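You operate a simulated robot arm through the tools that you are given. There is no shell and no other tool. Be economical: measure what you need, move in short steps, check, and stop when the job is done.

Carry out the task below with a simulated two-armed robot. There is one attempt and no reset: what you move stays moved.

JOB
Carry the soup pot to the mat in both hands, uncover it and tip in the milk.
Fine: four fifths or more of the milk in the stoneware jug, which goes back; the lid lies on the table. Set down upright: stoneware jug.
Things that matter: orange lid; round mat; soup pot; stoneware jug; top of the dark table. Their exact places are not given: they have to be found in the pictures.

It is judged by the outcome, as a careful person would: the job done as asked, and still so three seconds after it is handed in. It fails if anything else is knocked over, pushed out of place, dropped, spilled or broken. Lids that push on must go on centred and level and be pressed home; caps that screw on are set level and turned clockwise until they are tight.

ROBOT AND FRAMES
Two 7-joint arms with three-finger grippers on one trunk, on a base that drives. Base frame: it is fixed to the floor where the robot stands at the start and does not move with it; the origin is under the middle of the robot, x ahead of it, y to its left, z up; the surface under the hand at the start is at about z = 840. Units: mm, degrees, N and s.
The left shoulder is at the start at [78, 126, 1157], the right one opposite. With the tool pointing down near the work surface each hand reaches from about 360 to 840 mm from the robot's upright axis, wherever it stands, measured 20 degrees to its own side. Places, roughly: orange lid (14x14x4 cm) [500, 200, 900]; round mat (15x15x3 cm) [500, 500, 800]; soup pot (22x14x8 cm) [500, 200, 900]; stoneware jug (15x9x11 cm) [600, 0, 900]; top of the dark table [600, 300, 800]. Payload 2.94 kg a hand.
Tool frame (each hand has its own): the origin (TCP) lies between the finger pads and is the grasp point; the fingertips stand 30 mm ahead of it; z points along the fingers, y is the line along which they close. The gripper opens to 128 mm. The gripper's body begins 93 mm behind the TCP.
Orientation is told as [roll, pitch, yaw] about the base's x, y, z axes, in that order, counted from this pose: with the fingers straight down and closing along the base's y, the tool's x points along the base's -x, its y along +y and its z along -z.

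CONTROLS
- The arms move only by the tool jog_arm. It takes "left_plan", "right_plan" or both (then of equal length, played together; a hand with none holds still); each is a list of rows, each a list of 7 numbers: the turn, a rotation vector about the tool's x, y, z in units of 180 degrees (1.0 is 180 degrees), then the shift along the tool's x, y, z in units of 150 mm (1.0 is 150 mm), then the finger opening in mm, from 0 to 128. In form: [[rx, ry, rz, x, y, z, hand], ...]. A call has 1 to 8 rows; each row is the pose to reach, as a shift and turn from the pose commanded when the call began, along the tool's axes at that moment. A call with a number of a shift or a turn outside -1 to 1 is refused whole. Each row takes 0.2 s and may step no farther than 50 mm and 8.6 degrees from the row before; otherwise, or with a gripper value out of range, the whole call is refused. Where a pose cannot be reached the arm comes as near as it can. A force on the tool above 40 N (or 10 N above the force at the start of the call, whichever is more), or a blocked arm, ends the call early, and 0.2 s more pass. Each finger halts on what it meets, pressing with about 31 N; the grip force reading is that of the motor and also rises with nothing between the fingers. The clock runs only during rows and for 0.2 s after the last one: add rows that repeat a pose to give the fingers time. It gives the time, the measured TCP pose, the force on the tool (base axes), the opening and the grip force at its end, in the units of the frame above (readings bear some noise), with the torque about the TCP (base axes, N m) and any sound that the robot's microphone picked up.
- Cameras (640 x 400 px; columns grow to the right, rows downward): "scene" is now at [200.6, 27.2, 1318.5]; the picture's right is [0.32, -0.95, 0.00], its down [-0.55, -0.18, -0.81] and it looks along [0.77, 0.26, -0.58] (base axes); focal length 214 px, centre (320, 200). "left" rides on the left gripper at [69, 15, -120] in its tool frame; the picture's right is [-0.21, 0.98, 0.00], its down [-0.82, -0.18, -0.54] and it looks along [-0.53, -0.12, 0.84] (tool axes); focal length 251 px, centre (320, 200). "right" rides on the right gripper at [69, -15, -120] in its tool frame; the picture's right is [0.22, 0.98, 0.00], its down [-0.82, 0.18, -0.54] and it looks along [-0.53, 0.12, 0.84] (tool axes); focal length 251 px, centre (320, 200).
- get_image(camera): a new picture of that camera. The clock stands still meanwhile.
- raise_lower(by): slides the trunk up (or, below 0, down) by that many mm; the arms and the scene camera ride with it, the base frame stays. It gives what a move gives, with no picture.
- steer(legs): drives the robot by 1 to 6 legs, each [ahead, left, turn to the left] in mm, mm and degrees, along the robot's own axes; the way and the turn of a leg run together, so that a leg with both is an arc; at most 1500 mm and 180 degrees a leg. The arms and the cameras ride along, it lands a little off, and it stops where it bumps. It gives what a move gives.
- turn_head(pan, tilt): turns the head with the scene camera to pan (to the left, within 80 degrees either way) and tilt (down, from -29 to 69), counted from straight ahead of the robot. It gives what a move gives.
- probe_pixels(camera, pixels): there is no depth. For up to 12 entries [column, row, z] of the newest picture of that camera ("zoom" is the newest enlarged one), the place [x, y] in the base frame at which the ray of that pixel passes the height z, good to about 2 mm. The clock stands still meanwhile.
- inspect(camera, box): a new picture of the part [left, top, right, bottom] of that camera's present view, enlarged. The clock stands still meanwhile.
- hand_in(): hands the job in; it is judged then, once.

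Go step by step. Measure first, check grasps and placings, and put right what went wrong. The budget is 80 turns and 70 pictures, counting those below and the enlarged ones. Unless the task says otherwise, let go and move clear before handing in, and close with one line.

The tools are called after "Emit:" as a command line: name --argument value ..., lists and objects as JSON in quotes. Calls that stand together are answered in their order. jog_arm: Moves the arms, as the interface text tells. Its arguments: {"type":"object","properties":{"left_plan":{"type":"array","items":{"type":"array","items":{"type":"number"}}},"right_plan":{"type":"array","items":{"type":"array","items":{"type":"number"}}}},"required":[]} The other tools are called the same way: raise_lower (by) slides the trunk up or down; steer (legs) drives the base; turn_head (pan, tilt) turns the head that bears the scene camera; get_image (camera) takes a picture; probe_pixels (camera, pixels) gives the place at which the rays of pixels pass given heights; inspect (camera, box) takes an enlarged picture of a part of a camera's view; hand_in () hands the job in.

At the start:

```text
time_s: 0.0
left_eef_pos: [351.1, 339.7, 1259.4]
left_ee_rot: [0.1, 0.0, 0.1]
left_force: [-0.2, -0.4, 0.0]
left_wrist_torque: [-0.02, -0.01, -0.05]
left_width: 128.1
left_grip_force: 0.0
right_eef_pos: [408.8, -59.0, 1206.3]
right_ee_rot: [0.0, 0.0, -0.1]
right_force: [0.9, -0.4, 0.5]
right_wrist_torque: [0.01, 0.0, -0.01]
right_width: 128.1
right_grip_force: 0.2
trunk travel left (down, up): [-375.0, 172.0]
robot x, y, heading: [1.9, -2.4, -0.0]
head pan, tilt: [18.5, 35.6]
```

scene: 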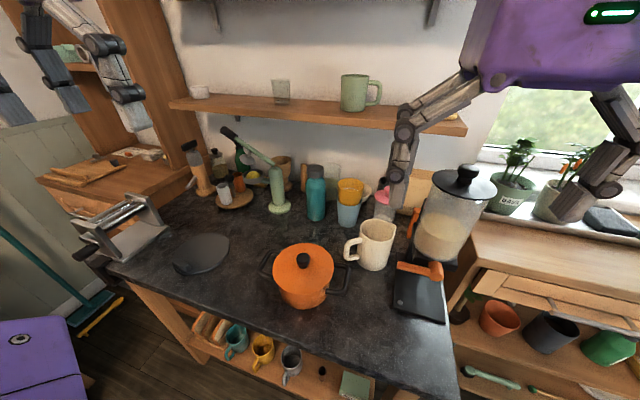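
right: 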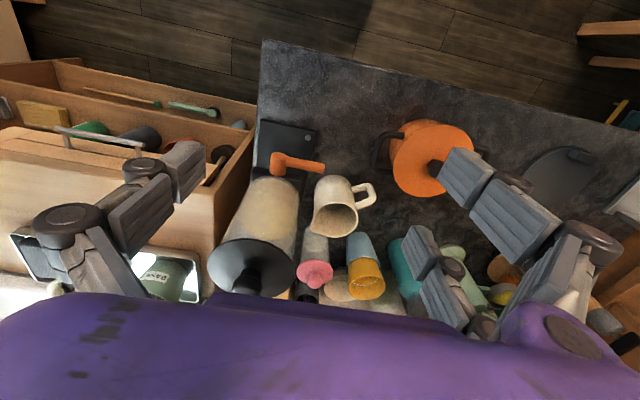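
left: 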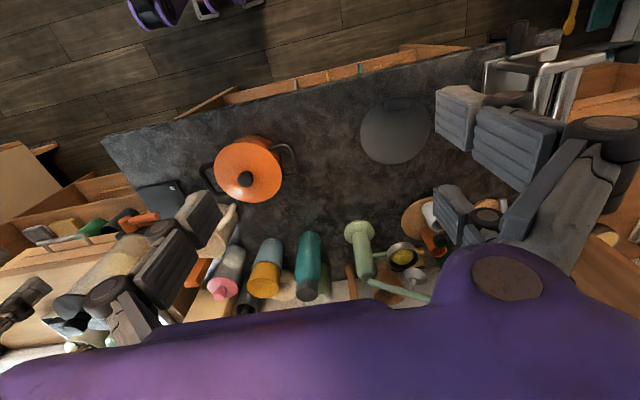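

The scene picture shows the lidded pot at about (303,275), the dark mat at (202,254) and the jug at (375,245). I'll enlarge and measure them.

Emit:
inspect --camera "scene" --box '[240, 200, 400, 320]'

Emit:
probe_pixels --camera "scene" --pixels '[[172, 256, 810], [230, 240, 810], [180, 240, 810], [212, 272, 810], [302, 260, 930], [303, 306, 840], [375, 270, 840], [347, 293, 900], [262, 268, 900], [108, 262, 840], [460, 398, 840], [200, 254, 810]]'

Emit:
inspect --camera "left" --box '[180, 100, 300, 220]'

```text
3.33 times, centred on (320, 260) of scene
```

zoom: 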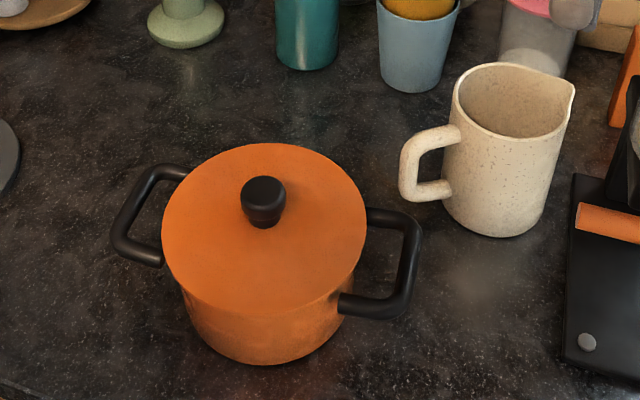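

```text
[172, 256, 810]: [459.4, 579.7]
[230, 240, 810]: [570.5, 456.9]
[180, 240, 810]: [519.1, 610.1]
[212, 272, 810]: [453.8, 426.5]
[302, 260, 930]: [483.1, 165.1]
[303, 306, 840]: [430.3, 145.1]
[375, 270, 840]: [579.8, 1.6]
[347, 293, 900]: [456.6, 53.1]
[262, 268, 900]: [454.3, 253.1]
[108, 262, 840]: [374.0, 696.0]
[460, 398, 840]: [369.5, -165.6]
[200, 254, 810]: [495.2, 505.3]
```

```text
3.33 times, centred on (240, 160) of left
```

zoom: 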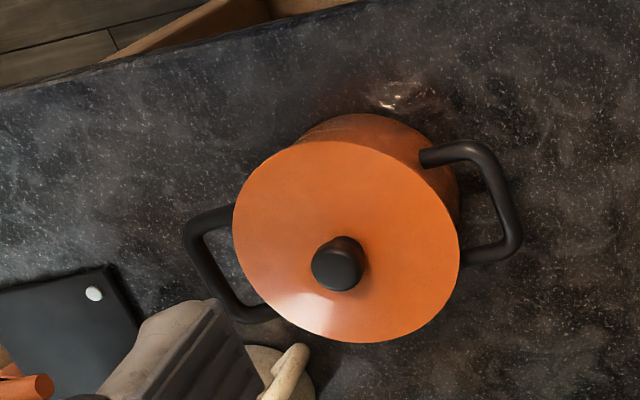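

The pot has horizontal loop handles on its left and right. I'll triangulate the heights from the two views.

Emit:
probe_pixels --camera "left" --pixels '[[395, 131, 800], [395, 131, 840], [395, 131, 870], [243, 150, 900], [243, 150, 930], [243, 179, 930], [243, 179, 960], [217, 152, 880], [217, 152, 910], [276, 138, 880], [276, 138, 910], [102, 138, 840]]'

Emit:
probe_pixels --camera "scene" --pixels '[[201, 254, 800], [201, 254, 840], [201, 254, 870], [303, 260, 930], [303, 260, 960], [305, 271, 900], [305, 271, 930], [460, 398, 840]]'

Emit:
inspect --camera "scene" --box '[140, 210, 260, 290]'

Emit:
inspect --camera "right" --box '[240, 90, 500, 260]'

```text
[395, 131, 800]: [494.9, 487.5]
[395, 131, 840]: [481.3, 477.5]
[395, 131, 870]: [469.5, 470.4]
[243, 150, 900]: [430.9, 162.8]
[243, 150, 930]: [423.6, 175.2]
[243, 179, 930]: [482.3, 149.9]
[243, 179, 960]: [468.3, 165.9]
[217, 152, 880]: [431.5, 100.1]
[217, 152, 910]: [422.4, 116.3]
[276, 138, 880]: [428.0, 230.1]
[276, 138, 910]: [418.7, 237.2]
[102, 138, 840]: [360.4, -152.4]
```

```text
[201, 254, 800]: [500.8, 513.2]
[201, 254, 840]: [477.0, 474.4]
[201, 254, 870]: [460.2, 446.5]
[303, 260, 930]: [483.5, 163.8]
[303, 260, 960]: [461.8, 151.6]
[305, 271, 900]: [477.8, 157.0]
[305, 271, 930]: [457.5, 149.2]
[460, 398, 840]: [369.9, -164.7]
```

```text
5.00 times, centred on (200, 250) of scene
```

zoom: 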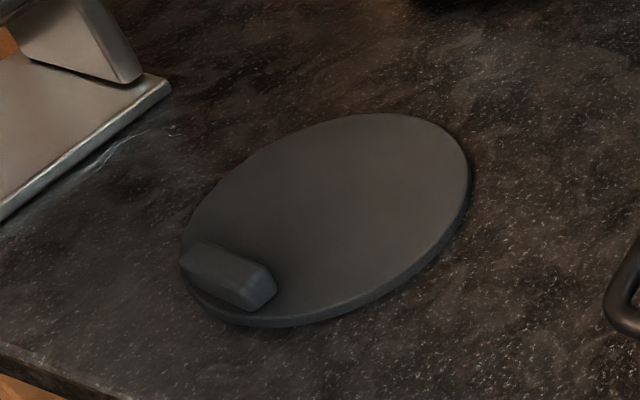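

```text
2.35 times, centred on (370, 175) of right
```

zoom: 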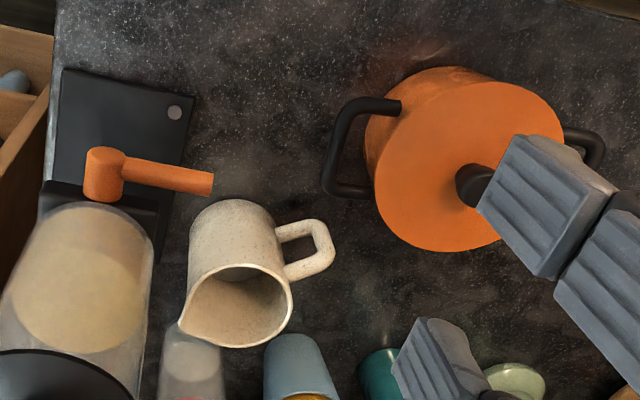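

Table top is about z 840 and the pot's lid rim about z 930. The mat is a disc with a small block at its near-left edge. I'll look left before driving, and down over the mat.

Emit:
turn_head --pan 60 --tilt 50

Emit:
get_image --camera "scene"

```text
time_s: 1.1
left_eef_pos: [351.0, 339.7, 1259.5]
left_ee_rot: [0.0, 0.0, 0.0]
left_force: [-0.3, -0.4, 0.3]
left_wrist_torque: [-0.01, -0.03, 0.01]
left_width: 128.0
left_grip_force: 0.2
right_eef_pos: [409.8, -58.0, 1205.6]
right_ee_rot: [0.1, 0.0, -0.1]
right_force: [0.0, -0.6, 0.7]
right_wrist_torque: [0.0, -0.01, 0.01]
right_width: 128.0
right_grip_force: 0.1
trunk travel left (down, up): [-375.0, 172.0]
robot x, y, heading: [1.1, -2.1, -0.2]
head pan, tilt: [60.0, 50.0]
```

```text
62 pictures are left
```

scene: 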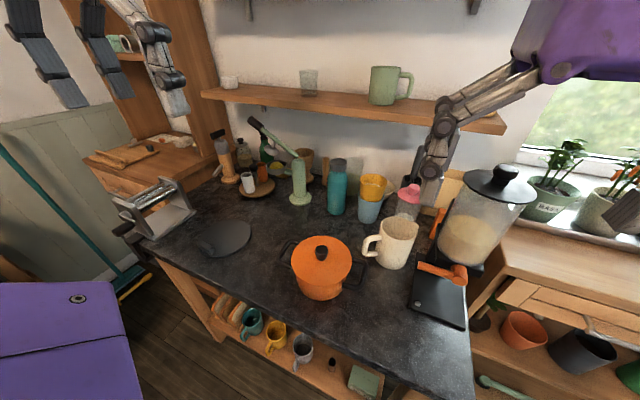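

The reading says the head is at 60/50, but the view hardly changed, so I'll take another picture.

Emit:
turn_head --pan 60 --tilt 50

Emit:
get_image --camera "scene"

```text
time_s: 1.7
left_eef_pos: [351.0, 339.9, 1260.7]
left_ee_rot: [0.0, 0.0, 0.0]
left_force: [0.0, 0.2, 0.4]
left_wrist_torque: [-0.03, 0.0, 0.02]
left_width: 127.9
left_grip_force: 0.0
right_eef_pos: [408.9, -58.7, 1206.2]
right_ee_rot: [0.0, 0.0, -0.1]
right_force: [0.2, -0.1, 0.1]
right_wrist_torque: [-0.01, -0.01, 0.01]
right_width: 128.2
right_grip_force: 0.0
trunk travel left (down, up): [-375.0, 172.0]
robot x, y, heading: [3.4, -0.1, 0.0]
head pan, tilt: [60.0, 50.0]
```

```text
61 pictures are left
```

scene: 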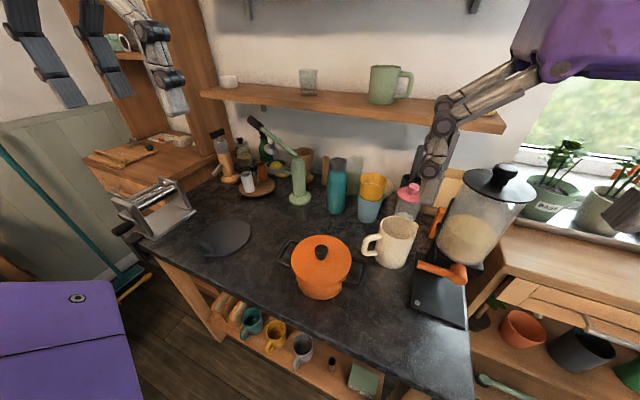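

The view is only a little changed. I'll check whether the probe still agrees, and place the purple object at lower left.

Emit:
probe_pixels --camera "scene" --pixels '[[225, 238, 840], [473, 399, 840], [320, 252, 960], [110, 282, 1000], [110, 282, 800], [110, 282, 400], [110, 282, 0], [145, 399, 1000], [145, 399, 800], [145, 399, 400], [145, 399, 0]]'

Emit:
turn_head --pan 20 --tilt 60

Emit:
get_image --camera "scene"

```text
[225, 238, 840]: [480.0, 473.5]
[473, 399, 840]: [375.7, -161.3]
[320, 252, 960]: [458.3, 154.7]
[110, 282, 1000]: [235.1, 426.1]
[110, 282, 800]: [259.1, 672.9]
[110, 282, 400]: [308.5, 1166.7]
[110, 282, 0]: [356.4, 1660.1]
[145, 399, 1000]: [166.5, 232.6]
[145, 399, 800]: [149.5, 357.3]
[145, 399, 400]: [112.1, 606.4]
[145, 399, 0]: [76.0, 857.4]
```

```text
time_s: 2.8
left_eef_pos: [351.3, 340.1, 1259.4]
left_ee_rot: [0.0, 0.1, 0.0]
left_force: [0.3, -0.3, -0.7]
left_wrist_torque: [0.0, 0.0, -0.01]
left_width: 128.3
left_grip_force: 0.0
right_eef_pos: [408.8, -59.0, 1207.0]
right_ee_rot: [-0.1, 0.0, -0.1]
right_force: [0.2, 0.1, 0.3]
right_wrist_torque: [-0.02, -0.01, -0.05]
right_width: 127.9
right_grip_force: 0.0
trunk travel left (down, up): [-375.0, 172.0]
robot x, y, heading: [-0.7, 0.9, 0.2]
head pan, tilt: [20.0, 60.0]
```

```text
60 pictures are left
```

scene: 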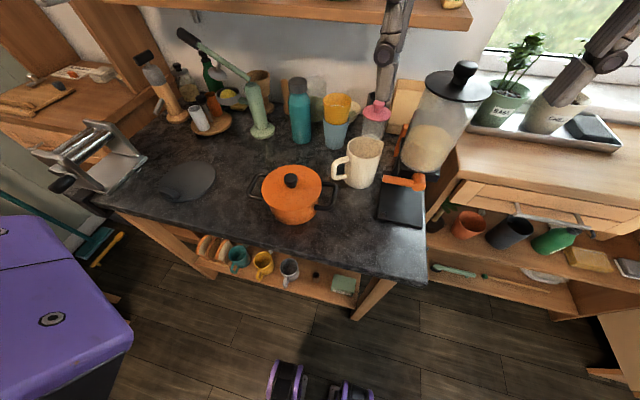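

The probe agrees between head poses (table edge and mat fit z 840). Next I'll find out whether the purple thing at left is my own arm: I'll move the left hand to a viewing pose and look again.

Emit:
jog_arm --left_plan '[[0, 0, 0, 0.05, 0.2, 0.2, 128], [0, 0, 0, 0.1, 0.4, 0.4, 128], [0, 0, 0, 0.15, 0.6, 0.6, 128], [0, 0, 0, 0.2, 0.8, 0.8, 128], [0, 0, 0, 0.2, 0.9, 1.0, 128]]'

Emit:
get_image --camera "scene"

Emit:
get_image --camera "left"

```text
time_s: 4.0
left_eef_pos: [319.3, 473.6, 1107.1]
left_ee_rot: [0.1, 0.0, -0.1]
left_force: [-0.1, -0.1, -0.7]
left_wrist_torque: [-0.02, 0.01, -0.01]
left_width: 127.9
left_grip_force: 0.2
right_eef_pos: [409.5, -57.9, 1204.5]
right_ee_rot: [0.1, 0.0, -0.1]
right_force: [0.2, 0.0, -0.9]
right_wrist_torque: [0.0, -0.01, 0.03]
right_width: 128.3
right_grip_force: 0.1
trunk travel left (down, up): [-375.0, 172.0]
robot x, y, heading: [-2.0, -1.8, 0.2]
head pan, tilt: [20.0, 60.0]
```

```text
59 pictures are left
```

scene: 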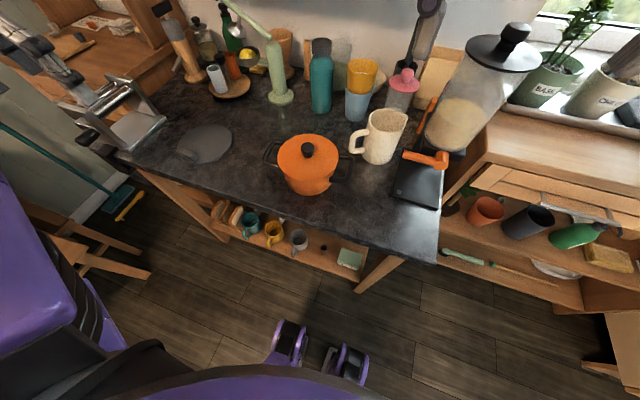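

```text
58 pictures are left
```

left: 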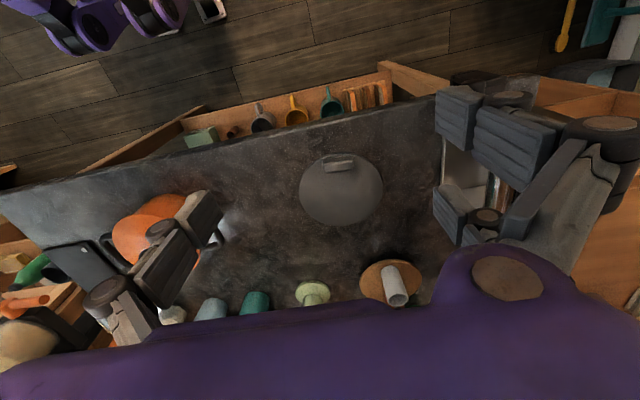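

The purple object was my own left arm. The mat's block lies on its near edge, at left-camera (338,162). I'll measure the mat and the stool on the floor at left.

Emit:
probe_pixels --camera "left" --pixels '[[299, 190, 848], [383, 190, 848], [341, 227, 848], [341, 154, 848], [324, 168, 848], [356, 166, 848], [322, 158, 865], [355, 155, 865], [341, 190, 848]]'

Emit:
inspect --camera "left" --box '[290, 130, 400, 240]'

Emit:
probe_pixels --camera "scene" --pixels '[[150, 275, 0], [72, 232, 0], [125, 340, 400], [120, 290, 450], [285, 325, 150], [345, 345, 150], [228, 252, 0], [358, 290, 0]]'

```text
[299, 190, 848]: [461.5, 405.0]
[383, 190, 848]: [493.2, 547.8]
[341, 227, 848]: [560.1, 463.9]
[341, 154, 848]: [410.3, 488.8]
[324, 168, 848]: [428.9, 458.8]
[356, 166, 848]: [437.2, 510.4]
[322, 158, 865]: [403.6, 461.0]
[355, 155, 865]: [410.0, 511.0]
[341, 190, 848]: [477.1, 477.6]
```

```text
3.64 times, centred on (345, 185) of left
```

zoom: 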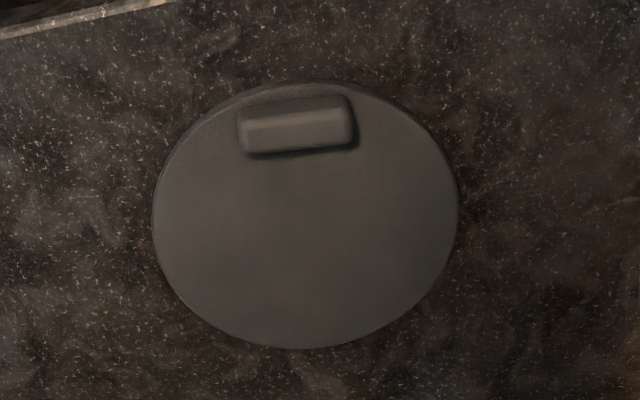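

```text
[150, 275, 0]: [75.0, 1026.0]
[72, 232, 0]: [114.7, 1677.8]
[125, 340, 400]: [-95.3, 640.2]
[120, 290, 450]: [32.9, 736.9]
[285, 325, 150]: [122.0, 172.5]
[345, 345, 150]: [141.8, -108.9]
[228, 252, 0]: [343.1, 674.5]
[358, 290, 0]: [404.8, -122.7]
```

The mat disc is centred near (482,476), about 150 mm across with its top near z 848. The block covers its near edge up to about x 437, so I'll set the pot at x≈500. I'll tuck the left hand in and drive 250 mm left so everything is in reach.

Emit:
jog_arm --left_plan '[[0, 0, 0, -0.05, -0.28, -0.1, 128], [0, 0, 0, -0.1, -0.56, -0.2, 128], [0, 0, 0, -0.14, -0.83, -0.29, 128]]'

Emit:
steer --legs '[[0, 250, 0]]'

Emit:
turn_head --pan 0 --tilt 50

Emit:
get_image --camera "scene"

Emit:
get_image --camera "right"

```text
time_s: 4.8
left_eef_pos: [340.0, 346.7, 1153.6]
left_ee_rot: [0.0, 0.0, 0.0]
left_force: [0.4, 0.4, 0.1]
left_wrist_torque: [-0.02, 0.04, 0.02]
left_width: 127.9
left_grip_force: 0.1
right_eef_pos: [409.1, -59.3, 1205.1]
right_ee_rot: [0.0, 0.1, 0.0]
right_force: [-0.4, 0.4, 0.2]
right_wrist_torque: [0.02, 0.01, -0.01]
right_width: 128.3
right_grip_force: 0.0
trunk travel left (down, up): [-375.0, 172.0]
robot x, y, heading: [1.6, 2.4, 0.2]
head pan, tilt: [20.0, 60.0]
```

```text
time_s: 7.5
left_eef_pos: [338.6, 597.5, 1154.0]
left_ee_rot: [0.0, -0.1, 0.1]
left_force: [-0.3, -0.1, 0.4]
left_wrist_torque: [0.02, -0.01, 0.03]
left_width: 127.9
left_grip_force: 0.0
right_eef_pos: [409.2, 191.3, 1205.6]
right_ee_rot: [0.0, 0.0, 0.1]
right_force: [-0.5, 0.4, 0.2]
right_wrist_torque: [0.05, 0.0, -0.01]
right_width: 127.7
right_grip_force: 0.2
trunk travel left (down, up): [-375.0, 172.0]
robot x, y, heading: [-3.5, 249.5, 0.1]
head pan, tilt: [20.0, 60.0]
```

```text
time_s: 8.4
left_eef_pos: [339.0, 596.2, 1153.4]
left_ee_rot: [0.1, -0.1, 0.1]
left_force: [-1.4, -0.1, 0.0]
left_wrist_torque: [-0.04, 0.01, -0.02]
left_width: 128.0
left_grip_force: 0.1
right_eef_pos: [408.8, 190.9, 1205.3]
right_ee_rot: [0.0, 0.0, 0.1]
right_force: [-0.4, 0.7, 0.0]
right_wrist_torque: [0.0, -0.01, 0.0]
right_width: 128.0
right_grip_force: 0.0
trunk travel left (down, up): [-375.0, 172.0]
robot x, y, heading: [-1.9, 249.6, 0.3]
head pan, tilt: [0.0, 50.0]
```

```text
56 pictures are left
```

scene: 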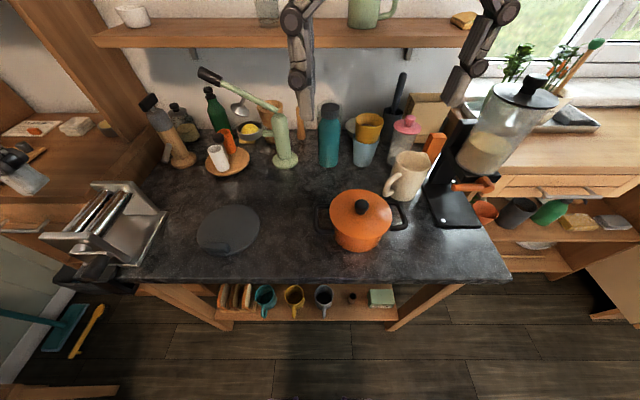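

```text
55 pictures are left
```

right: 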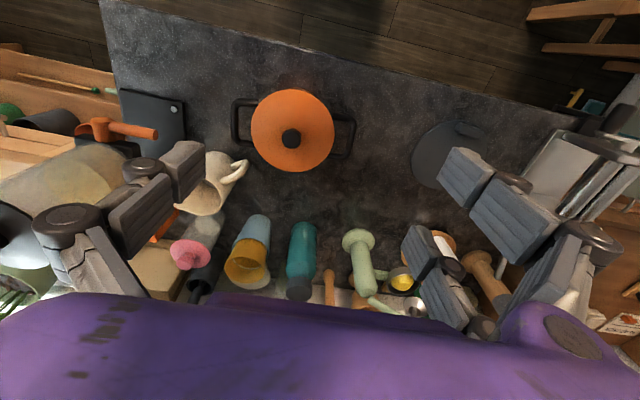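

The right hand now looks almost straight onto the pot, with handles at (243,120) and (345,138). I'll enlarge both views.

Emit:
inspect --camera "right" --box '[200, 60, 380, 190]'

Emit:
inspect --camera "scene" --box '[300, 140, 440, 260]'

```text
3.08 times, centred on (290, 125) of right
```

zoom: 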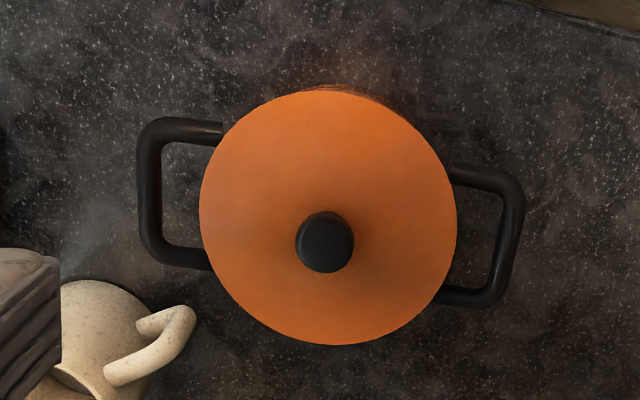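

```text
3.33 times, centred on (370, 200) of scene
```

zoom: 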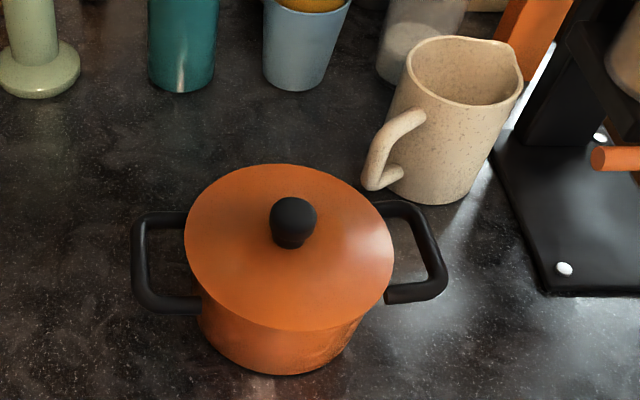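

Triangulating both handle bars and the lid from the two views.

Emit:
probe_pixels --camera "right" --pixels '[[234.5, 121.8, 880], [234.5, 121.8, 910], [351.4, 137.3, 880], [351.4, 137.3, 910], [234.8, 105, 890], [234.8, 140, 890], [355, 122, 890], [347, 152, 890], [251.2, 128, 915], [334.4, 132, 915], [292, 173, 915], [295, 90, 915]]'

Emit:
probe_pixels --camera "scene" --pixels '[[316, 218.6, 880], [316, 218.6, 910], [402.4, 213.5, 880], [402.4, 213.5, 910], [330, 210, 915], [391.5, 214, 915], [355, 189.2, 915], [362, 238.5, 915], [360, 252, 840], [361, 201, 950], [361, 201, 930]]'

```text
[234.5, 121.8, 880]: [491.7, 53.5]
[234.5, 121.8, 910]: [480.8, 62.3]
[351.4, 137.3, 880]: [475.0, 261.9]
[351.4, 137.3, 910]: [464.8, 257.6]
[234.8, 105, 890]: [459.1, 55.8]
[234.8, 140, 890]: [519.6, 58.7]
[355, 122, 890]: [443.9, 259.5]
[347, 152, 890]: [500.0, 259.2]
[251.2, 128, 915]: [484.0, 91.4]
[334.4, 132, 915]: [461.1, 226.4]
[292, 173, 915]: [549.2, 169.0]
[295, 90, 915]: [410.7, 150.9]
```

```text
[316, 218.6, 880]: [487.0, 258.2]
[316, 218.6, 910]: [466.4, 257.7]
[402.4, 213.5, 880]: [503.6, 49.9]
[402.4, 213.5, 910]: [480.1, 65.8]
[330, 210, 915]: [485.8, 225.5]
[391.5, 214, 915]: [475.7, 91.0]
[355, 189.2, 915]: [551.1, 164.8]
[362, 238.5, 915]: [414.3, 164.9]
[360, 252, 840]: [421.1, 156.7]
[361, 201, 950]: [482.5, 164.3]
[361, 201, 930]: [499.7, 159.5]
```

Both handle bars sit at z≈909: left bar near (466,258), right bar near (481,63), with the pot turned about +3° yaw. I'll bring both hands towards places above the handles.

Emit:
jog_arm --left_plan '[[0, 0, 0, -0.12, -0.2, 0.1, 100], [0, 0, 0, -0.24, -0.4, 0.2, 60], [0, 0, 0, -0.36, -0.6, 0.35, 30], [0, 0, 0, -0.5, -0.8, 0.5, 30], [0, 0, 0, -0.6, -1.0, 0.6, 30]]' --right_plan '[[0, 0, 0, -0.1, -0.2, 0.2, 100], [0, 0, 0, -0.2, -0.4, 0.4, 60], [0, 0, 0, -0.3, -0.6, 0.6, 30], [0, 0, 0, -0.4, -0.73, 0.8, 30], [0, 0, 0, -0.48, -0.853, 0.95, 30]]'

Emit:
jog_arm --left_plan '[[0, 0, 0, -0.06, -0.25, 0.0, 30], [0, 0, 0, -0.12, -0.5, 0.0, 30], [0, 0, 0, -0.18, -0.75, 0.0, 30], [0, 0, 0, -0.25, -1.0, 0.0, 30]]'

```text
time_s: 9.6
left_eef_pos: [427.6, 446.7, 1065.4]
left_ee_rot: [0.1, 0.0, 0.2]
left_force: [0.9, 0.4, -0.4]
left_wrist_torque: [0.05, -0.02, 0.01]
left_width: 30.0
left_grip_force: 0.0
right_eef_pos: [478.3, 59.9, 1064.2]
right_ee_rot: [0.1, 0.0, 0.0]
right_force: [-0.3, -0.2, -0.3]
right_wrist_torque: [0.03, 0.01, -0.01]
right_width: 29.6
right_grip_force: 0.0
trunk travel left (down, up): [-375.0, 172.0]
robot x, y, heading: [-2.4, 247.3, 0.3]
head pan, tilt: [0.0, 50.0]
```

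```text
time_s: 10.6
left_eef_pos: [467.7, 295.4, 1064.7]
left_ee_rot: [0.0, -0.1, 0.1]
left_force: [-0.1, 0.2, -0.1]
left_wrist_torque: [0.04, 0.05, 0.0]
left_width: 30.0
left_grip_force: 0.1
right_eef_pos: [480.1, 59.4, 1063.7]
right_ee_rot: [0.0, 0.0, 0.1]
right_force: [0.7, 0.0, 0.3]
right_wrist_torque: [0.03, 0.03, 0.01]
right_width: 30.0
right_grip_force: 0.1
trunk travel left (down, up): [-375.0, 172.0]
robot x, y, heading: [1.5, 246.4, 0.2]
head pan, tilt: [0.0, 50.0]
```

Moving both down to z≈1000 right above the bars, with the 3° yaw, then I'll look.

Emit:
jog_arm --left_plan '[[0, 0, -0.008, 0, -0.15, 0.2, 30], [0, 0, -0.0167, 0, -0.247, 0.42, 30]]' --right_plan '[[0, 0, -0.008, 0, 0.02, 0.2, 30], [0, 0, -0.0167, 0, 0.023, 0.42, 30]]'

Emit:
get_image --camera "right"

Emit:
get_image --camera "left"

Emit:
inspect --camera "scene" --box '[280, 120, 440, 260]'

```text
time_s: 11.2
left_eef_pos: [466.6, 260.0, 999.5]
left_ee_rot: [0.0, 0.0, 3.0]
left_force: [0.2, -0.4, 0.4]
left_wrist_torque: [0.01, 0.02, 0.01]
left_width: 29.8
left_grip_force: 0.0
right_eef_pos: [481.9, 66.4, 998.7]
right_ee_rot: [0.1, -0.1, 3.0]
right_force: [0.3, -0.2, -0.5]
right_wrist_torque: [-0.04, 0.01, 0.02]
right_width: 29.8
right_grip_force: 0.0
trunk travel left (down, up): [-375.0, 172.0]
robot x, y, heading: [-1.4, 249.7, 0.2]
head pan, tilt: [0.0, 50.0]
```

```text
52 pictures are left
```

right: 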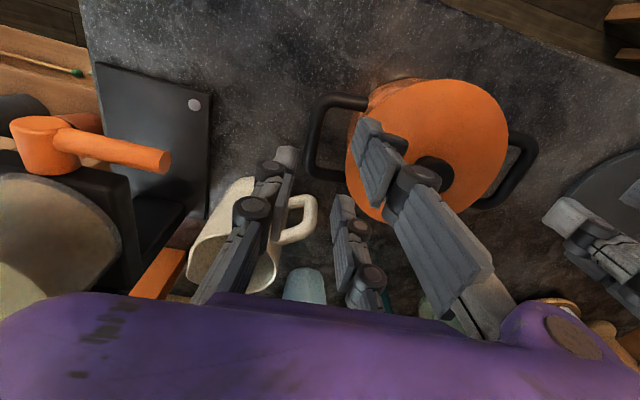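

```text
51 pictures are left
```

left: 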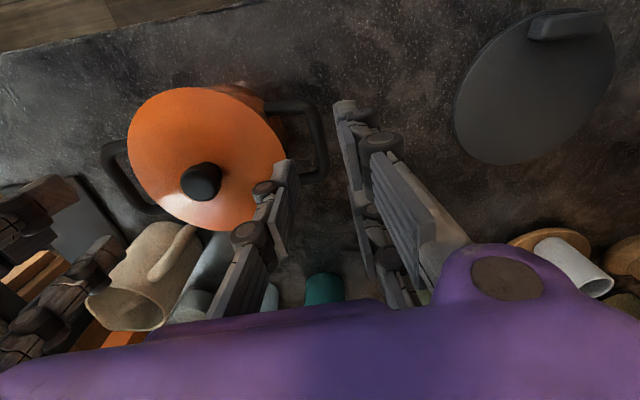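

```text
2.86 times, centred on (360, 190) of scene
```

zoom: 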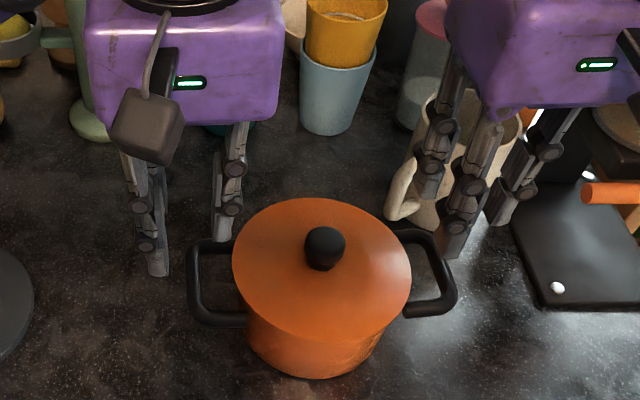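

Hands look right relative to the handles. I'll check the bar positions again from these close views.

Emit:
probe_pixels --camera "right" --pixels '[[316, 137, 900], [316, 137, 910], [320, 110, 908], [312, 162, 908], [523, 165, 908], [347, 150, 918], [374, 150, 968]]'

Emit:
probe_pixels --camera "left" --pixels '[[319, 140, 900], [319, 140, 910], [312, 112, 908], [324, 168, 908], [118, 175, 908], [282, 150, 918], [287, 160, 970], [340, 102, 970]]'

Emit:
inspect --camera "left" --box '[240, 70, 400, 230]'

Emit:
inspect --camera "right" --box '[250, 70, 410, 230]'

```text
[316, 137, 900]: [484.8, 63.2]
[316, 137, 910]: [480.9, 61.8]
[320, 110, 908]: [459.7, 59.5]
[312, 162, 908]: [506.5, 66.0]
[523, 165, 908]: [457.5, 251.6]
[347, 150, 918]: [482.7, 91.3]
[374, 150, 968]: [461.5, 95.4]
```

```text
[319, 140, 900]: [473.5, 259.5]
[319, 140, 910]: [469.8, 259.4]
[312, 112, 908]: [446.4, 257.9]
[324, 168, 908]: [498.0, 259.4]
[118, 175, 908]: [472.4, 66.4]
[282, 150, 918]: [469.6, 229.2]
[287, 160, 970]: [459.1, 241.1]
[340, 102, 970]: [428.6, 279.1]
```

```text
2.50 times, centred on (320, 150) of left
```

zoom: 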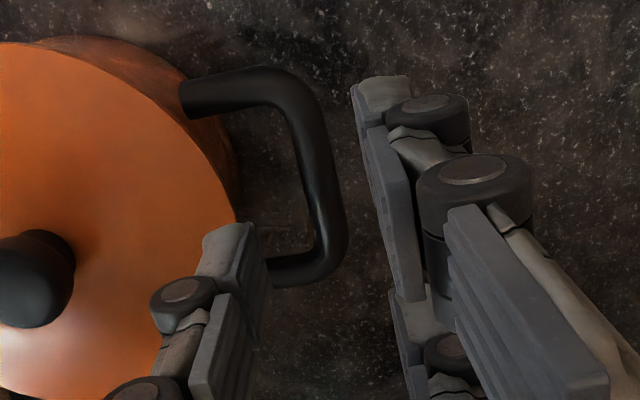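

```text
2.50 times, centred on (330, 150) of right
```

zoom: 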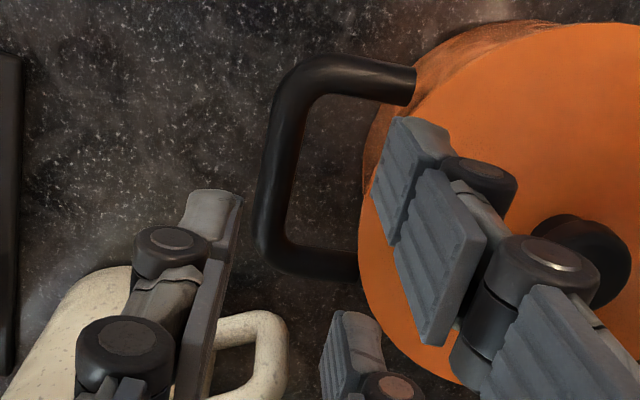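

The bars sit at right (482,62) and left (471,259) at z 908. I'll descend so the fingers straddle the bars, with tips about 20 mm below the bar.

Emit:
jog_arm --left_plan '[[0, 0, 0, -0.03, 0.01, 0.15, 30], [0, 0, 0, -0.03, 0.01, 0.3, 30], [0, 0, 0, -0.03, 0.01, 0.42, 30]]' --right_plan '[[0, 0, 0, 0, -0.027, 0.15, 30], [0, 0, 0, 0, -0.027, 0.3, 30], [0, 0, 0, 0, -0.027, 0.42, 30]]'

Emit:
inspect --camera "left" --box '[200, 70, 400, 230]'

Emit:
inspect --camera "right" --box '[230, 70, 430, 230]'

```text
time_s: 12.0
left_eef_pos: [470.9, 262.7, 937.8]
left_ee_rot: [0.0, 0.0, 3.1]
left_force: [0.6, 0.4, -0.1]
left_wrist_torque: [-0.04, 0.02, 0.02]
left_width: 30.0
left_grip_force: 0.1
right_eef_pos: [481.3, 61.9, 937.8]
right_ee_rot: [0.0, 0.0, 3.1]
right_force: [-0.1, -0.5, 0.6]
right_wrist_torque: [0.05, 0.04, 0.06]
right_width: 30.1
right_grip_force: 0.0
trunk travel left (down, up): [-375.0, 172.0]
robot x, y, heading: [-0.3, 248.8, 0.2]
head pan, tilt: [0.0, 50.0]
```

```text
2.50 times, centred on (300, 150) of left
```

zoom: 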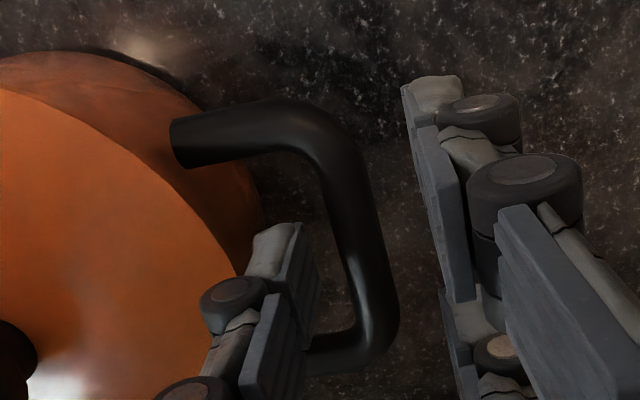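

```text
2.50 times, centred on (330, 150) of right
```

zoom: 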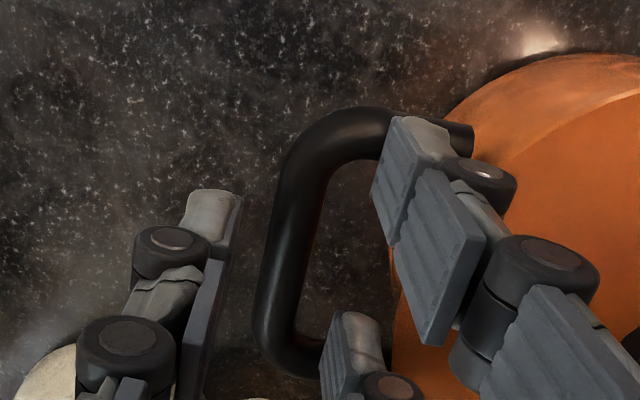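

Each hand shows one finger on one side and two on the other, spread in x. I'll check where the tips are relative to the loop legs.

Emit:
probe_pixels --camera "right" --pixels '[[360, 118, 908], [338, 196, 908], [294, 147, 908], [350, 118, 908], [321, 114, 908], [315, 216, 908], [371, 123, 908]]'

Emit:
probe_pixels --camera "left" --pixels '[[334, 102, 908], [348, 190, 908], [293, 160, 908], [245, 130, 908], [310, 212, 908]]'

Emit:
get_image --camera "scene"

Emit:
inspect --camera "scene" --box '[290, 130, 430, 260]'

```text
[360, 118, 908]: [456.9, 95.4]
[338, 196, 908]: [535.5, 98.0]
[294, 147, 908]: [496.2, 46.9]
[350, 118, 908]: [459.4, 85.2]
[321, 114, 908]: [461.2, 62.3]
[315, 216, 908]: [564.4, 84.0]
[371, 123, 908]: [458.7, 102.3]
```

```text
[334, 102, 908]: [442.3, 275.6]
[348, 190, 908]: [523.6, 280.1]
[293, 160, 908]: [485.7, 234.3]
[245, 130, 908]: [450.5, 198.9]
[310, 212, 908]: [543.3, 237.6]
```

```text
45 pictures are left
```

scene: 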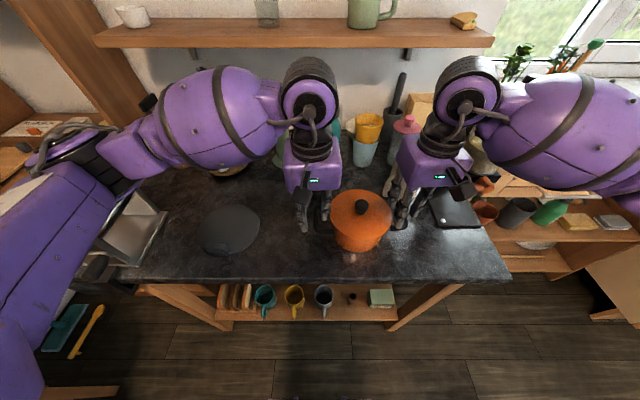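

```text
3.08 times, centred on (360, 195) of scene
```

zoom: 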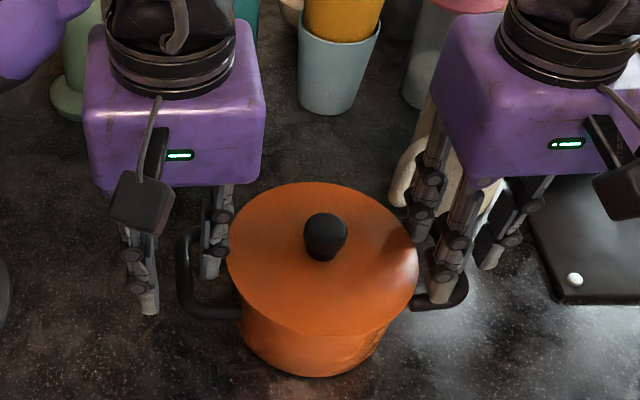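

No force yet, although the right near finger already overlaps the loop leg in the picture. I'll lower both a few millimetres at a time and watch the force.

Emit:
jog_arm --right_plan '[[0, 0, 0, 0, 0, 0.02, 30], [0, 0, 0, 0, 0, 0.04, 30]]'

Emit:
jog_arm --right_plan '[[0, 0, 0, 0, 0, 0.02, 30], [0, 0, 0, 0, 0, 0.04, 30]]' --left_plan '[[0, 0, 0, 0, -0.01, 0.02, 30], [0, 0, 0, 0, -0.01, 0.04, 30]]'

Emit:
inspect --camera "right" --box '[230, 70, 430, 230]'

```text
time_s: 12.6
left_eef_pos: [470.2, 263.0, 938.8]
left_ee_rot: [-0.1, -0.1, 3.1]
left_force: [0.2, -0.2, -0.3]
left_wrist_torque: [-0.03, 0.02, -0.01]
left_width: 29.9
left_grip_force: 0.0
right_eef_pos: [480.8, 64.0, 932.6]
right_ee_rot: [0.0, -0.3, 3.1]
right_force: [-4.8, 1.1, 21.1]
right_wrist_torque: [0.46, 0.28, 0.13]
right_width: 32.5
right_grip_force: 0.5
trunk travel left (down, up): [-375.0, 172.0]
robot x, y, heading: [0.1, 250.4, 0.0]
head pan, tilt: [0.0, 50.0]
```

```text
time_s: 13.2
left_eef_pos: [468.9, 261.5, 932.6]
left_ee_rot: [0.0, 0.0, 3.2]
left_force: [-0.1, -0.4, -0.3]
left_wrist_torque: [0.07, -0.05, -0.02]
left_width: 31.0
left_grip_force: 0.8
right_eef_pos: [477.8, 63.0, 925.4]
right_ee_rot: [-0.1, 0.0, 3.0]
right_force: [-6.1, 1.5, 19.4]
right_wrist_torque: [0.46, 0.38, 0.04]
right_width: 36.1
right_grip_force: 0.9
trunk travel left (down, up): [-375.0, 172.0]
robot x, y, heading: [-3.9, 249.5, -0.1]
head pan, tilt: [0.0, 50.0]
```

```text
2.50 times, centred on (330, 150) of right
```

zoom: 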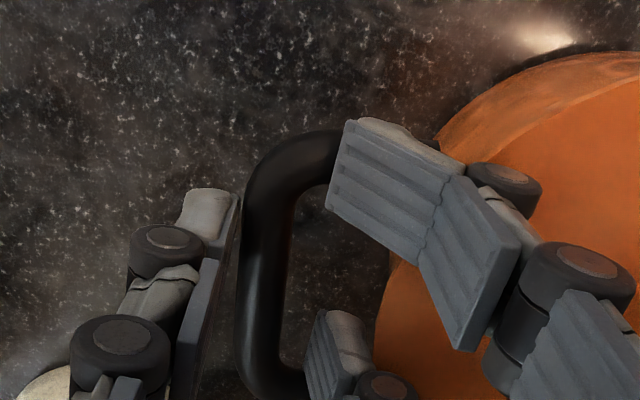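

Contact of about 20 N on the right: two of the right hand's fingers are on the inner side and met the loop leg. They're real, so I'll lift the right hand off and turn it 180° so its single finger goes inside the loop, as on the left.

Emit:
jog_arm --right_plan '[[0, 0, 0, 0, 0, -0.1, 30], [0, 0, 0, 0, 0, -0.4, 30], [0, 0, 0, 0, 0, -0.7, 30], [0, 0, 0, 0, 0, -1.0, 30]]' --left_plan '[[0, 0, 0, 0, 0, -0.1, 30], [0, 0, 0, 0, 0, -0.3, 30], [0, 0, 0, 0, 0, -0.5, 30], [0, 0, 0, 0, 0, -0.5, 30]]'

Emit:
jog_arm --right_plan '[[0, 0, 0.047, 0, -0.1, 0, 30], [0, 0, 0.094, 0, -0.1, 0, 30], [0, 0, 0.141, 0, -0.1, 0, 30], [0, 0, 0.188, 0, -0.1, 0, 30], [0, 0, 0.235, 0, -0.1, 0, 30], [0, 0, 0.282, 0, -0.1, 0, 30], [0, 0, 0.329, 0, -0.1, 0, 30], [0, 0, 0.3333, 0, -0.1, 0, 30]]'

Emit:
inspect --camera "scene" --box '[270, 120, 450, 260]'

```text
time_s: 14.2
left_eef_pos: [469.9, 261.2, 1006.1]
left_ee_rot: [0.0, 0.0, 3.2]
left_force: [0.2, -0.8, 0.1]
left_wrist_torque: [-0.01, -0.02, 0.01]
left_width: 30.0
left_grip_force: 0.1
right_eef_pos: [483.7, 62.7, 1075.9]
right_ee_rot: [0.0, 0.1, 3.0]
right_force: [0.0, 0.2, 0.4]
right_wrist_torque: [-0.02, -0.02, -0.04]
right_width: 30.3
right_grip_force: 0.1
trunk travel left (down, up): [-375.0, 172.0]
robot x, y, heading: [-2.6, 249.1, -0.2]
head pan, tilt: [0.0, 50.0]
```

```text
time_s: 16.0
left_eef_pos: [471.5, 259.1, 1006.7]
left_ee_rot: [0.0, 0.0, 3.1]
left_force: [-0.3, 0.4, -0.5]
left_wrist_torque: [0.0, -0.01, -0.04]
left_width: 29.9
left_grip_force: 0.1
right_eef_pos: [482.1, 47.3, 1075.5]
right_ee_rot: [0.0, 0.1, -57.1]
right_force: [0.7, 0.1, -0.2]
right_wrist_torque: [-0.04, 0.0, 0.02]
right_width: 29.9
right_grip_force: 0.1
trunk travel left (down, up): [-375.0, 172.0]
robot x, y, heading: [-1.6, 248.0, 0.1]
head pan, tilt: [0.0, 50.0]
```

```text
2.86 times, centred on (360, 190) of scene
```

zoom: 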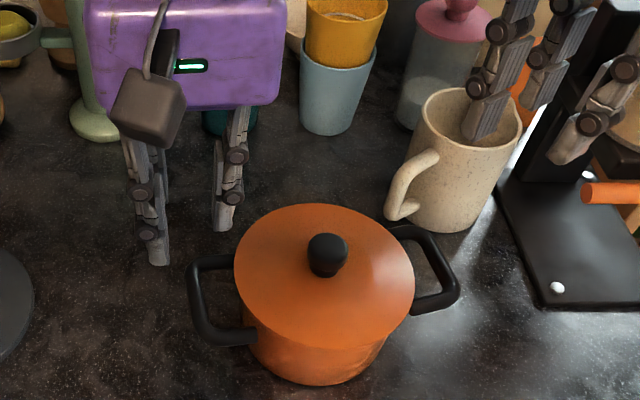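

Rotation works (yaw now -57°). The pot was turned a little by the contact, so I'll finish the turn and re-measure it.

Emit:
jog_arm --right_plan '[[0, 0, 0.047, 0, 0, 0, 30], [0, 0, 0.094, 0, 0, 0, 30], [0, 0, 0.141, 0, 0, 0, 30], [0, 0, 0.188, 0, 0, 0, 30], [0, 0, 0.235, 0, 0, 0, 30], [0, 0, 0.282, 0, 0, 0, 30], [0, 0, 0.329, 0, 0, 0, 30], [0, 0, 0.3333, 0, 0, 0, 30]]'

Emit:
jog_arm --right_plan '[[0, 0, 0.047, 0, 0, 0, 30], [0, 0, 0.094, 0, 0, 0, 30], [0, 0, 0.141, 0, 0, 0, 30], [0, 0, 0.188, 0, 0, 0, 30], [0, 0, 0.235, 0, 0, 0, 30], [0, 0, 0.282, 0, 0, 0, 30], [0, 0, 0.329, 0, 0, 0, 30], [0, 0, 0.3333, 0, 0, 0, 30]]'

Emit:
get_image --camera "left"

Emit:
get_image --camera "right"

Emit:
get_image --camera "scene"

```text
time_s: 17.8
left_eef_pos: [471.8, 259.6, 1005.5]
left_ee_rot: [0.0, 0.0, 3.1]
left_force: [-0.7, 0.3, 0.2]
left_wrist_torque: [0.01, -0.02, 0.01]
left_width: 29.9
left_grip_force: 0.0
right_eef_pos: [482.8, 47.7, 1076.0]
right_ee_rot: [0.1, 0.0, -117.1]
right_force: [-0.3, -0.2, -0.5]
right_wrist_torque: [0.0, -0.01, 0.02]
right_width: 29.8
right_grip_force: 0.1
trunk travel left (down, up): [-375.0, 172.0]
robot x, y, heading: [-2.7, 249.1, 0.2]
head pan, tilt: [0.0, 50.0]
```

```text
time_s: 19.6
left_eef_pos: [472.0, 260.8, 1006.2]
left_ee_rot: [0.0, -0.1, 3.1]
left_force: [0.6, 1.3, 0.4]
left_wrist_torque: [-0.03, -0.01, 0.0]
left_width: 29.9
left_grip_force: 0.1
right_eef_pos: [481.2, 47.5, 1075.5]
right_ee_rot: [0.0, -0.1, -177.2]
right_force: [0.3, 0.5, 0.0]
right_wrist_torque: [-0.02, 0.02, -0.02]
right_width: 30.0
right_grip_force: 0.1
trunk travel left (down, up): [-375.0, 172.0]
robot x, y, heading: [-1.0, 248.2, 0.1]
head pan, tilt: [0.0, 50.0]
```

```text
41 pictures are left
```

left: 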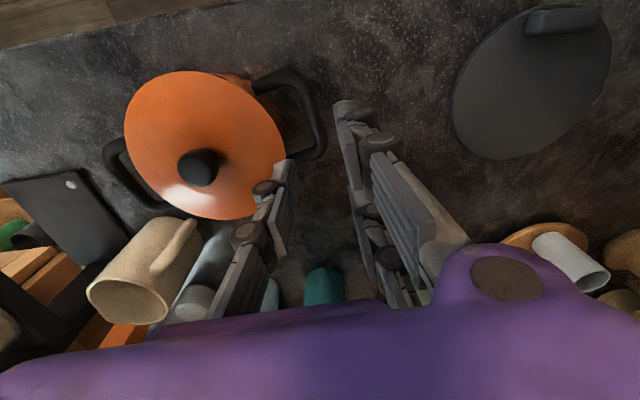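

```text
40 pictures are left
```

right: 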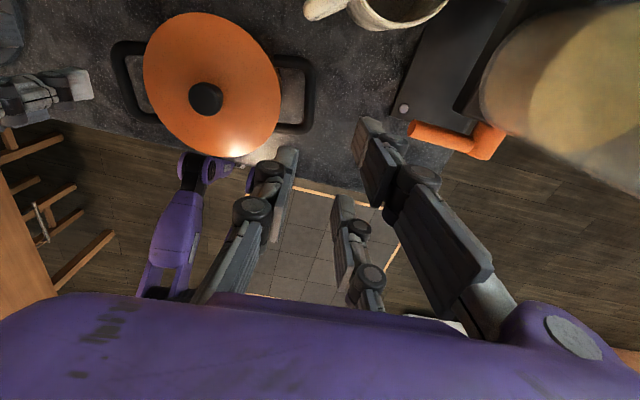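

```text
39 pictures are left
```

scene: 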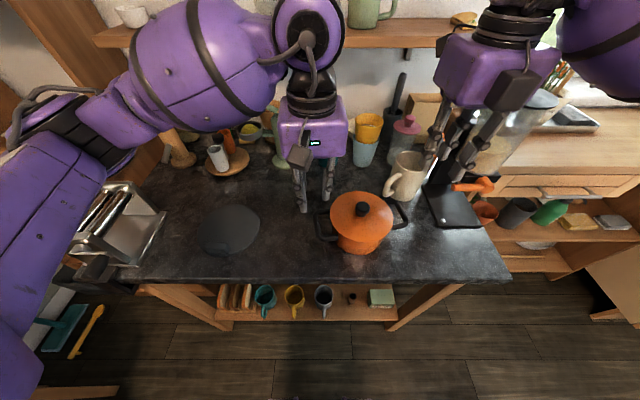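

Re-measuring both bars with the pot's new pose.

Emit:
probe_pixels --camera "right" --pixels '[[307, 68, 908], [308, 93, 908], [307, 122, 908], [125, 78, 908], [205, 100, 945], [145, 80, 918], [280, 90, 918], [210, 14, 918], [215, 157, 918]]'

Emit:
probe_pixels --camera "left" --pixels '[[303, 83, 908], [313, 112, 908], [321, 145, 908], [118, 175, 908], [199, 167, 945], [285, 140, 918], [124, 145, 918], [200, 218, 918]]'

Emit:
inspect --camera "left" --box '[90, 50, 350, 230]'

Emit:
inspect --camera "right" --box '[90, 0, 350, 180]'

```text
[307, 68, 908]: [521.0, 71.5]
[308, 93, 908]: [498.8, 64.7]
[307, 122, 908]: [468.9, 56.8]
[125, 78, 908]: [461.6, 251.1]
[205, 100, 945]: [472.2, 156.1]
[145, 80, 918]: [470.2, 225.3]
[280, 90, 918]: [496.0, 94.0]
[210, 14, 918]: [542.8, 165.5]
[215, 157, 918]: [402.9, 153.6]
```

```text
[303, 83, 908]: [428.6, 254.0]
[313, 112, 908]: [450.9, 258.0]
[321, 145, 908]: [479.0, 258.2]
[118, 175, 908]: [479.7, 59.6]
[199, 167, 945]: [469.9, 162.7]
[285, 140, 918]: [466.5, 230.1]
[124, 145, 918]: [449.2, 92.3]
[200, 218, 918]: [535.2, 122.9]
```

```text
2.22 times, centred on (220, 140) of left
```

zoom: 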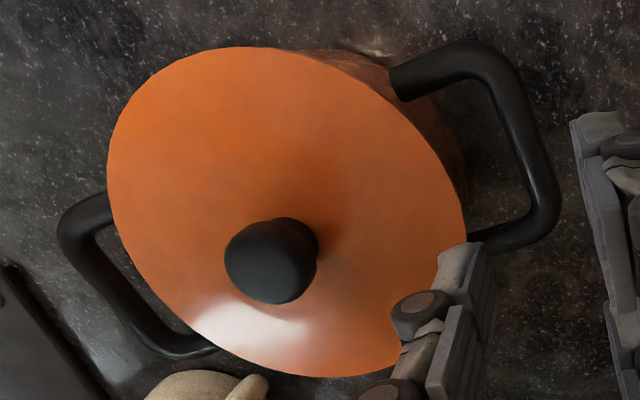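

```text
2.22 times, centred on (220, 90) of right
```

zoom: 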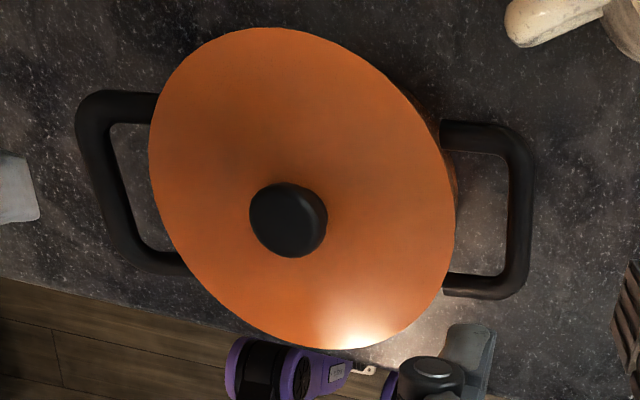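

The bars are now at left (451,257) and right (495,64), so the pot is yawed about 12° with its centre near (473,161). I'll align both hands to that above the bars.

Emit:
jog_arm --left_plan '[[0, 0, -0.025, 0.066, 0, 0, 30], [0, 0, -0.05, 0.132, -0.005, 0.0, 30], [0, 0, -0.05, 0.132, -0.005, 0.04, 30]]' --right_plan '[[0, 0, -0.025, 0.05, -0.05, 0.2, 30], [0, 0, -0.05, 0.094, -0.102, 0.4, 30], [0, 0, -0.05, 0.094, -0.102, 0.5, 30]]'

Emit:
get_image --camera "left"

Emit:
get_image --camera "right"

```text
time_s: 20.4
left_eef_pos: [450.5, 258.1, 1000.5]
left_ee_rot: [0.0, 0.0, 12.1]
left_force: [0.3, -0.2, -0.5]
left_wrist_torque: [0.03, -0.02, 0.0]
left_width: 30.2
left_grip_force: 0.0
right_eef_pos: [495.9, 62.0, 1001.4]
right_ee_rot: [0.0, 0.1, -168.0]
right_force: [0.3, -0.1, 0.6]
right_wrist_torque: [0.0, 0.0, 0.0]
right_width: 30.2
right_grip_force: 0.0
trunk travel left (down, up): [-375.0, 172.0]
robot x, y, heading: [0.0, 247.5, 0.4]
head pan, tilt: [0.0, 50.0]
```

```text
36 pictures are left
```

left: 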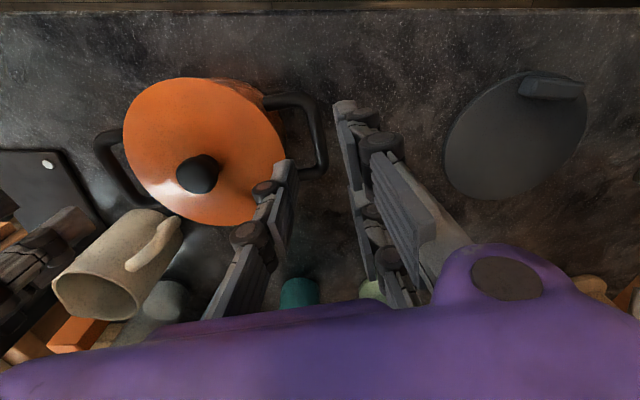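

```text
35 pictures are left
```

right: 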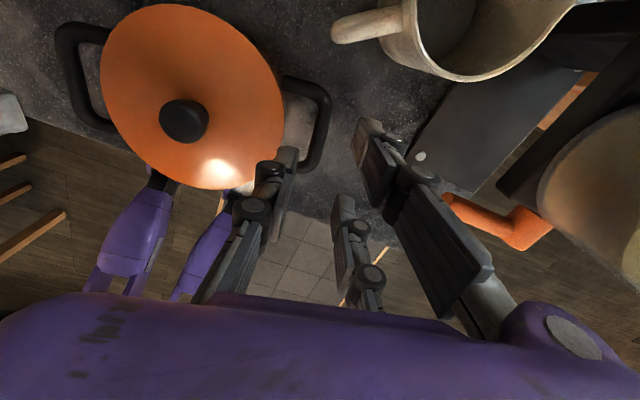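

Checking the bars against the hand positions.

Emit:
probe_pixels --camera "left" --pixels '[[312, 110, 908], [317, 137, 908], [321, 162, 908], [285, 150, 918], [105, 165, 908]]'

Emit:
probe_pixels --camera "right" --pixels '[[325, 95, 908], [322, 125, 908], [315, 160, 908], [283, 120, 918], [70, 60, 908]]'

```text
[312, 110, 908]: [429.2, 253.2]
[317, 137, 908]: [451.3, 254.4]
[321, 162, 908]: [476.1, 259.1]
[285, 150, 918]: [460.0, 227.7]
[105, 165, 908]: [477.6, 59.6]
```

```text
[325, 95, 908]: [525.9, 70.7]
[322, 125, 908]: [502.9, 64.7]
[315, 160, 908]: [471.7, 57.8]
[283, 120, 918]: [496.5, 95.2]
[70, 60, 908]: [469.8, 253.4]
```

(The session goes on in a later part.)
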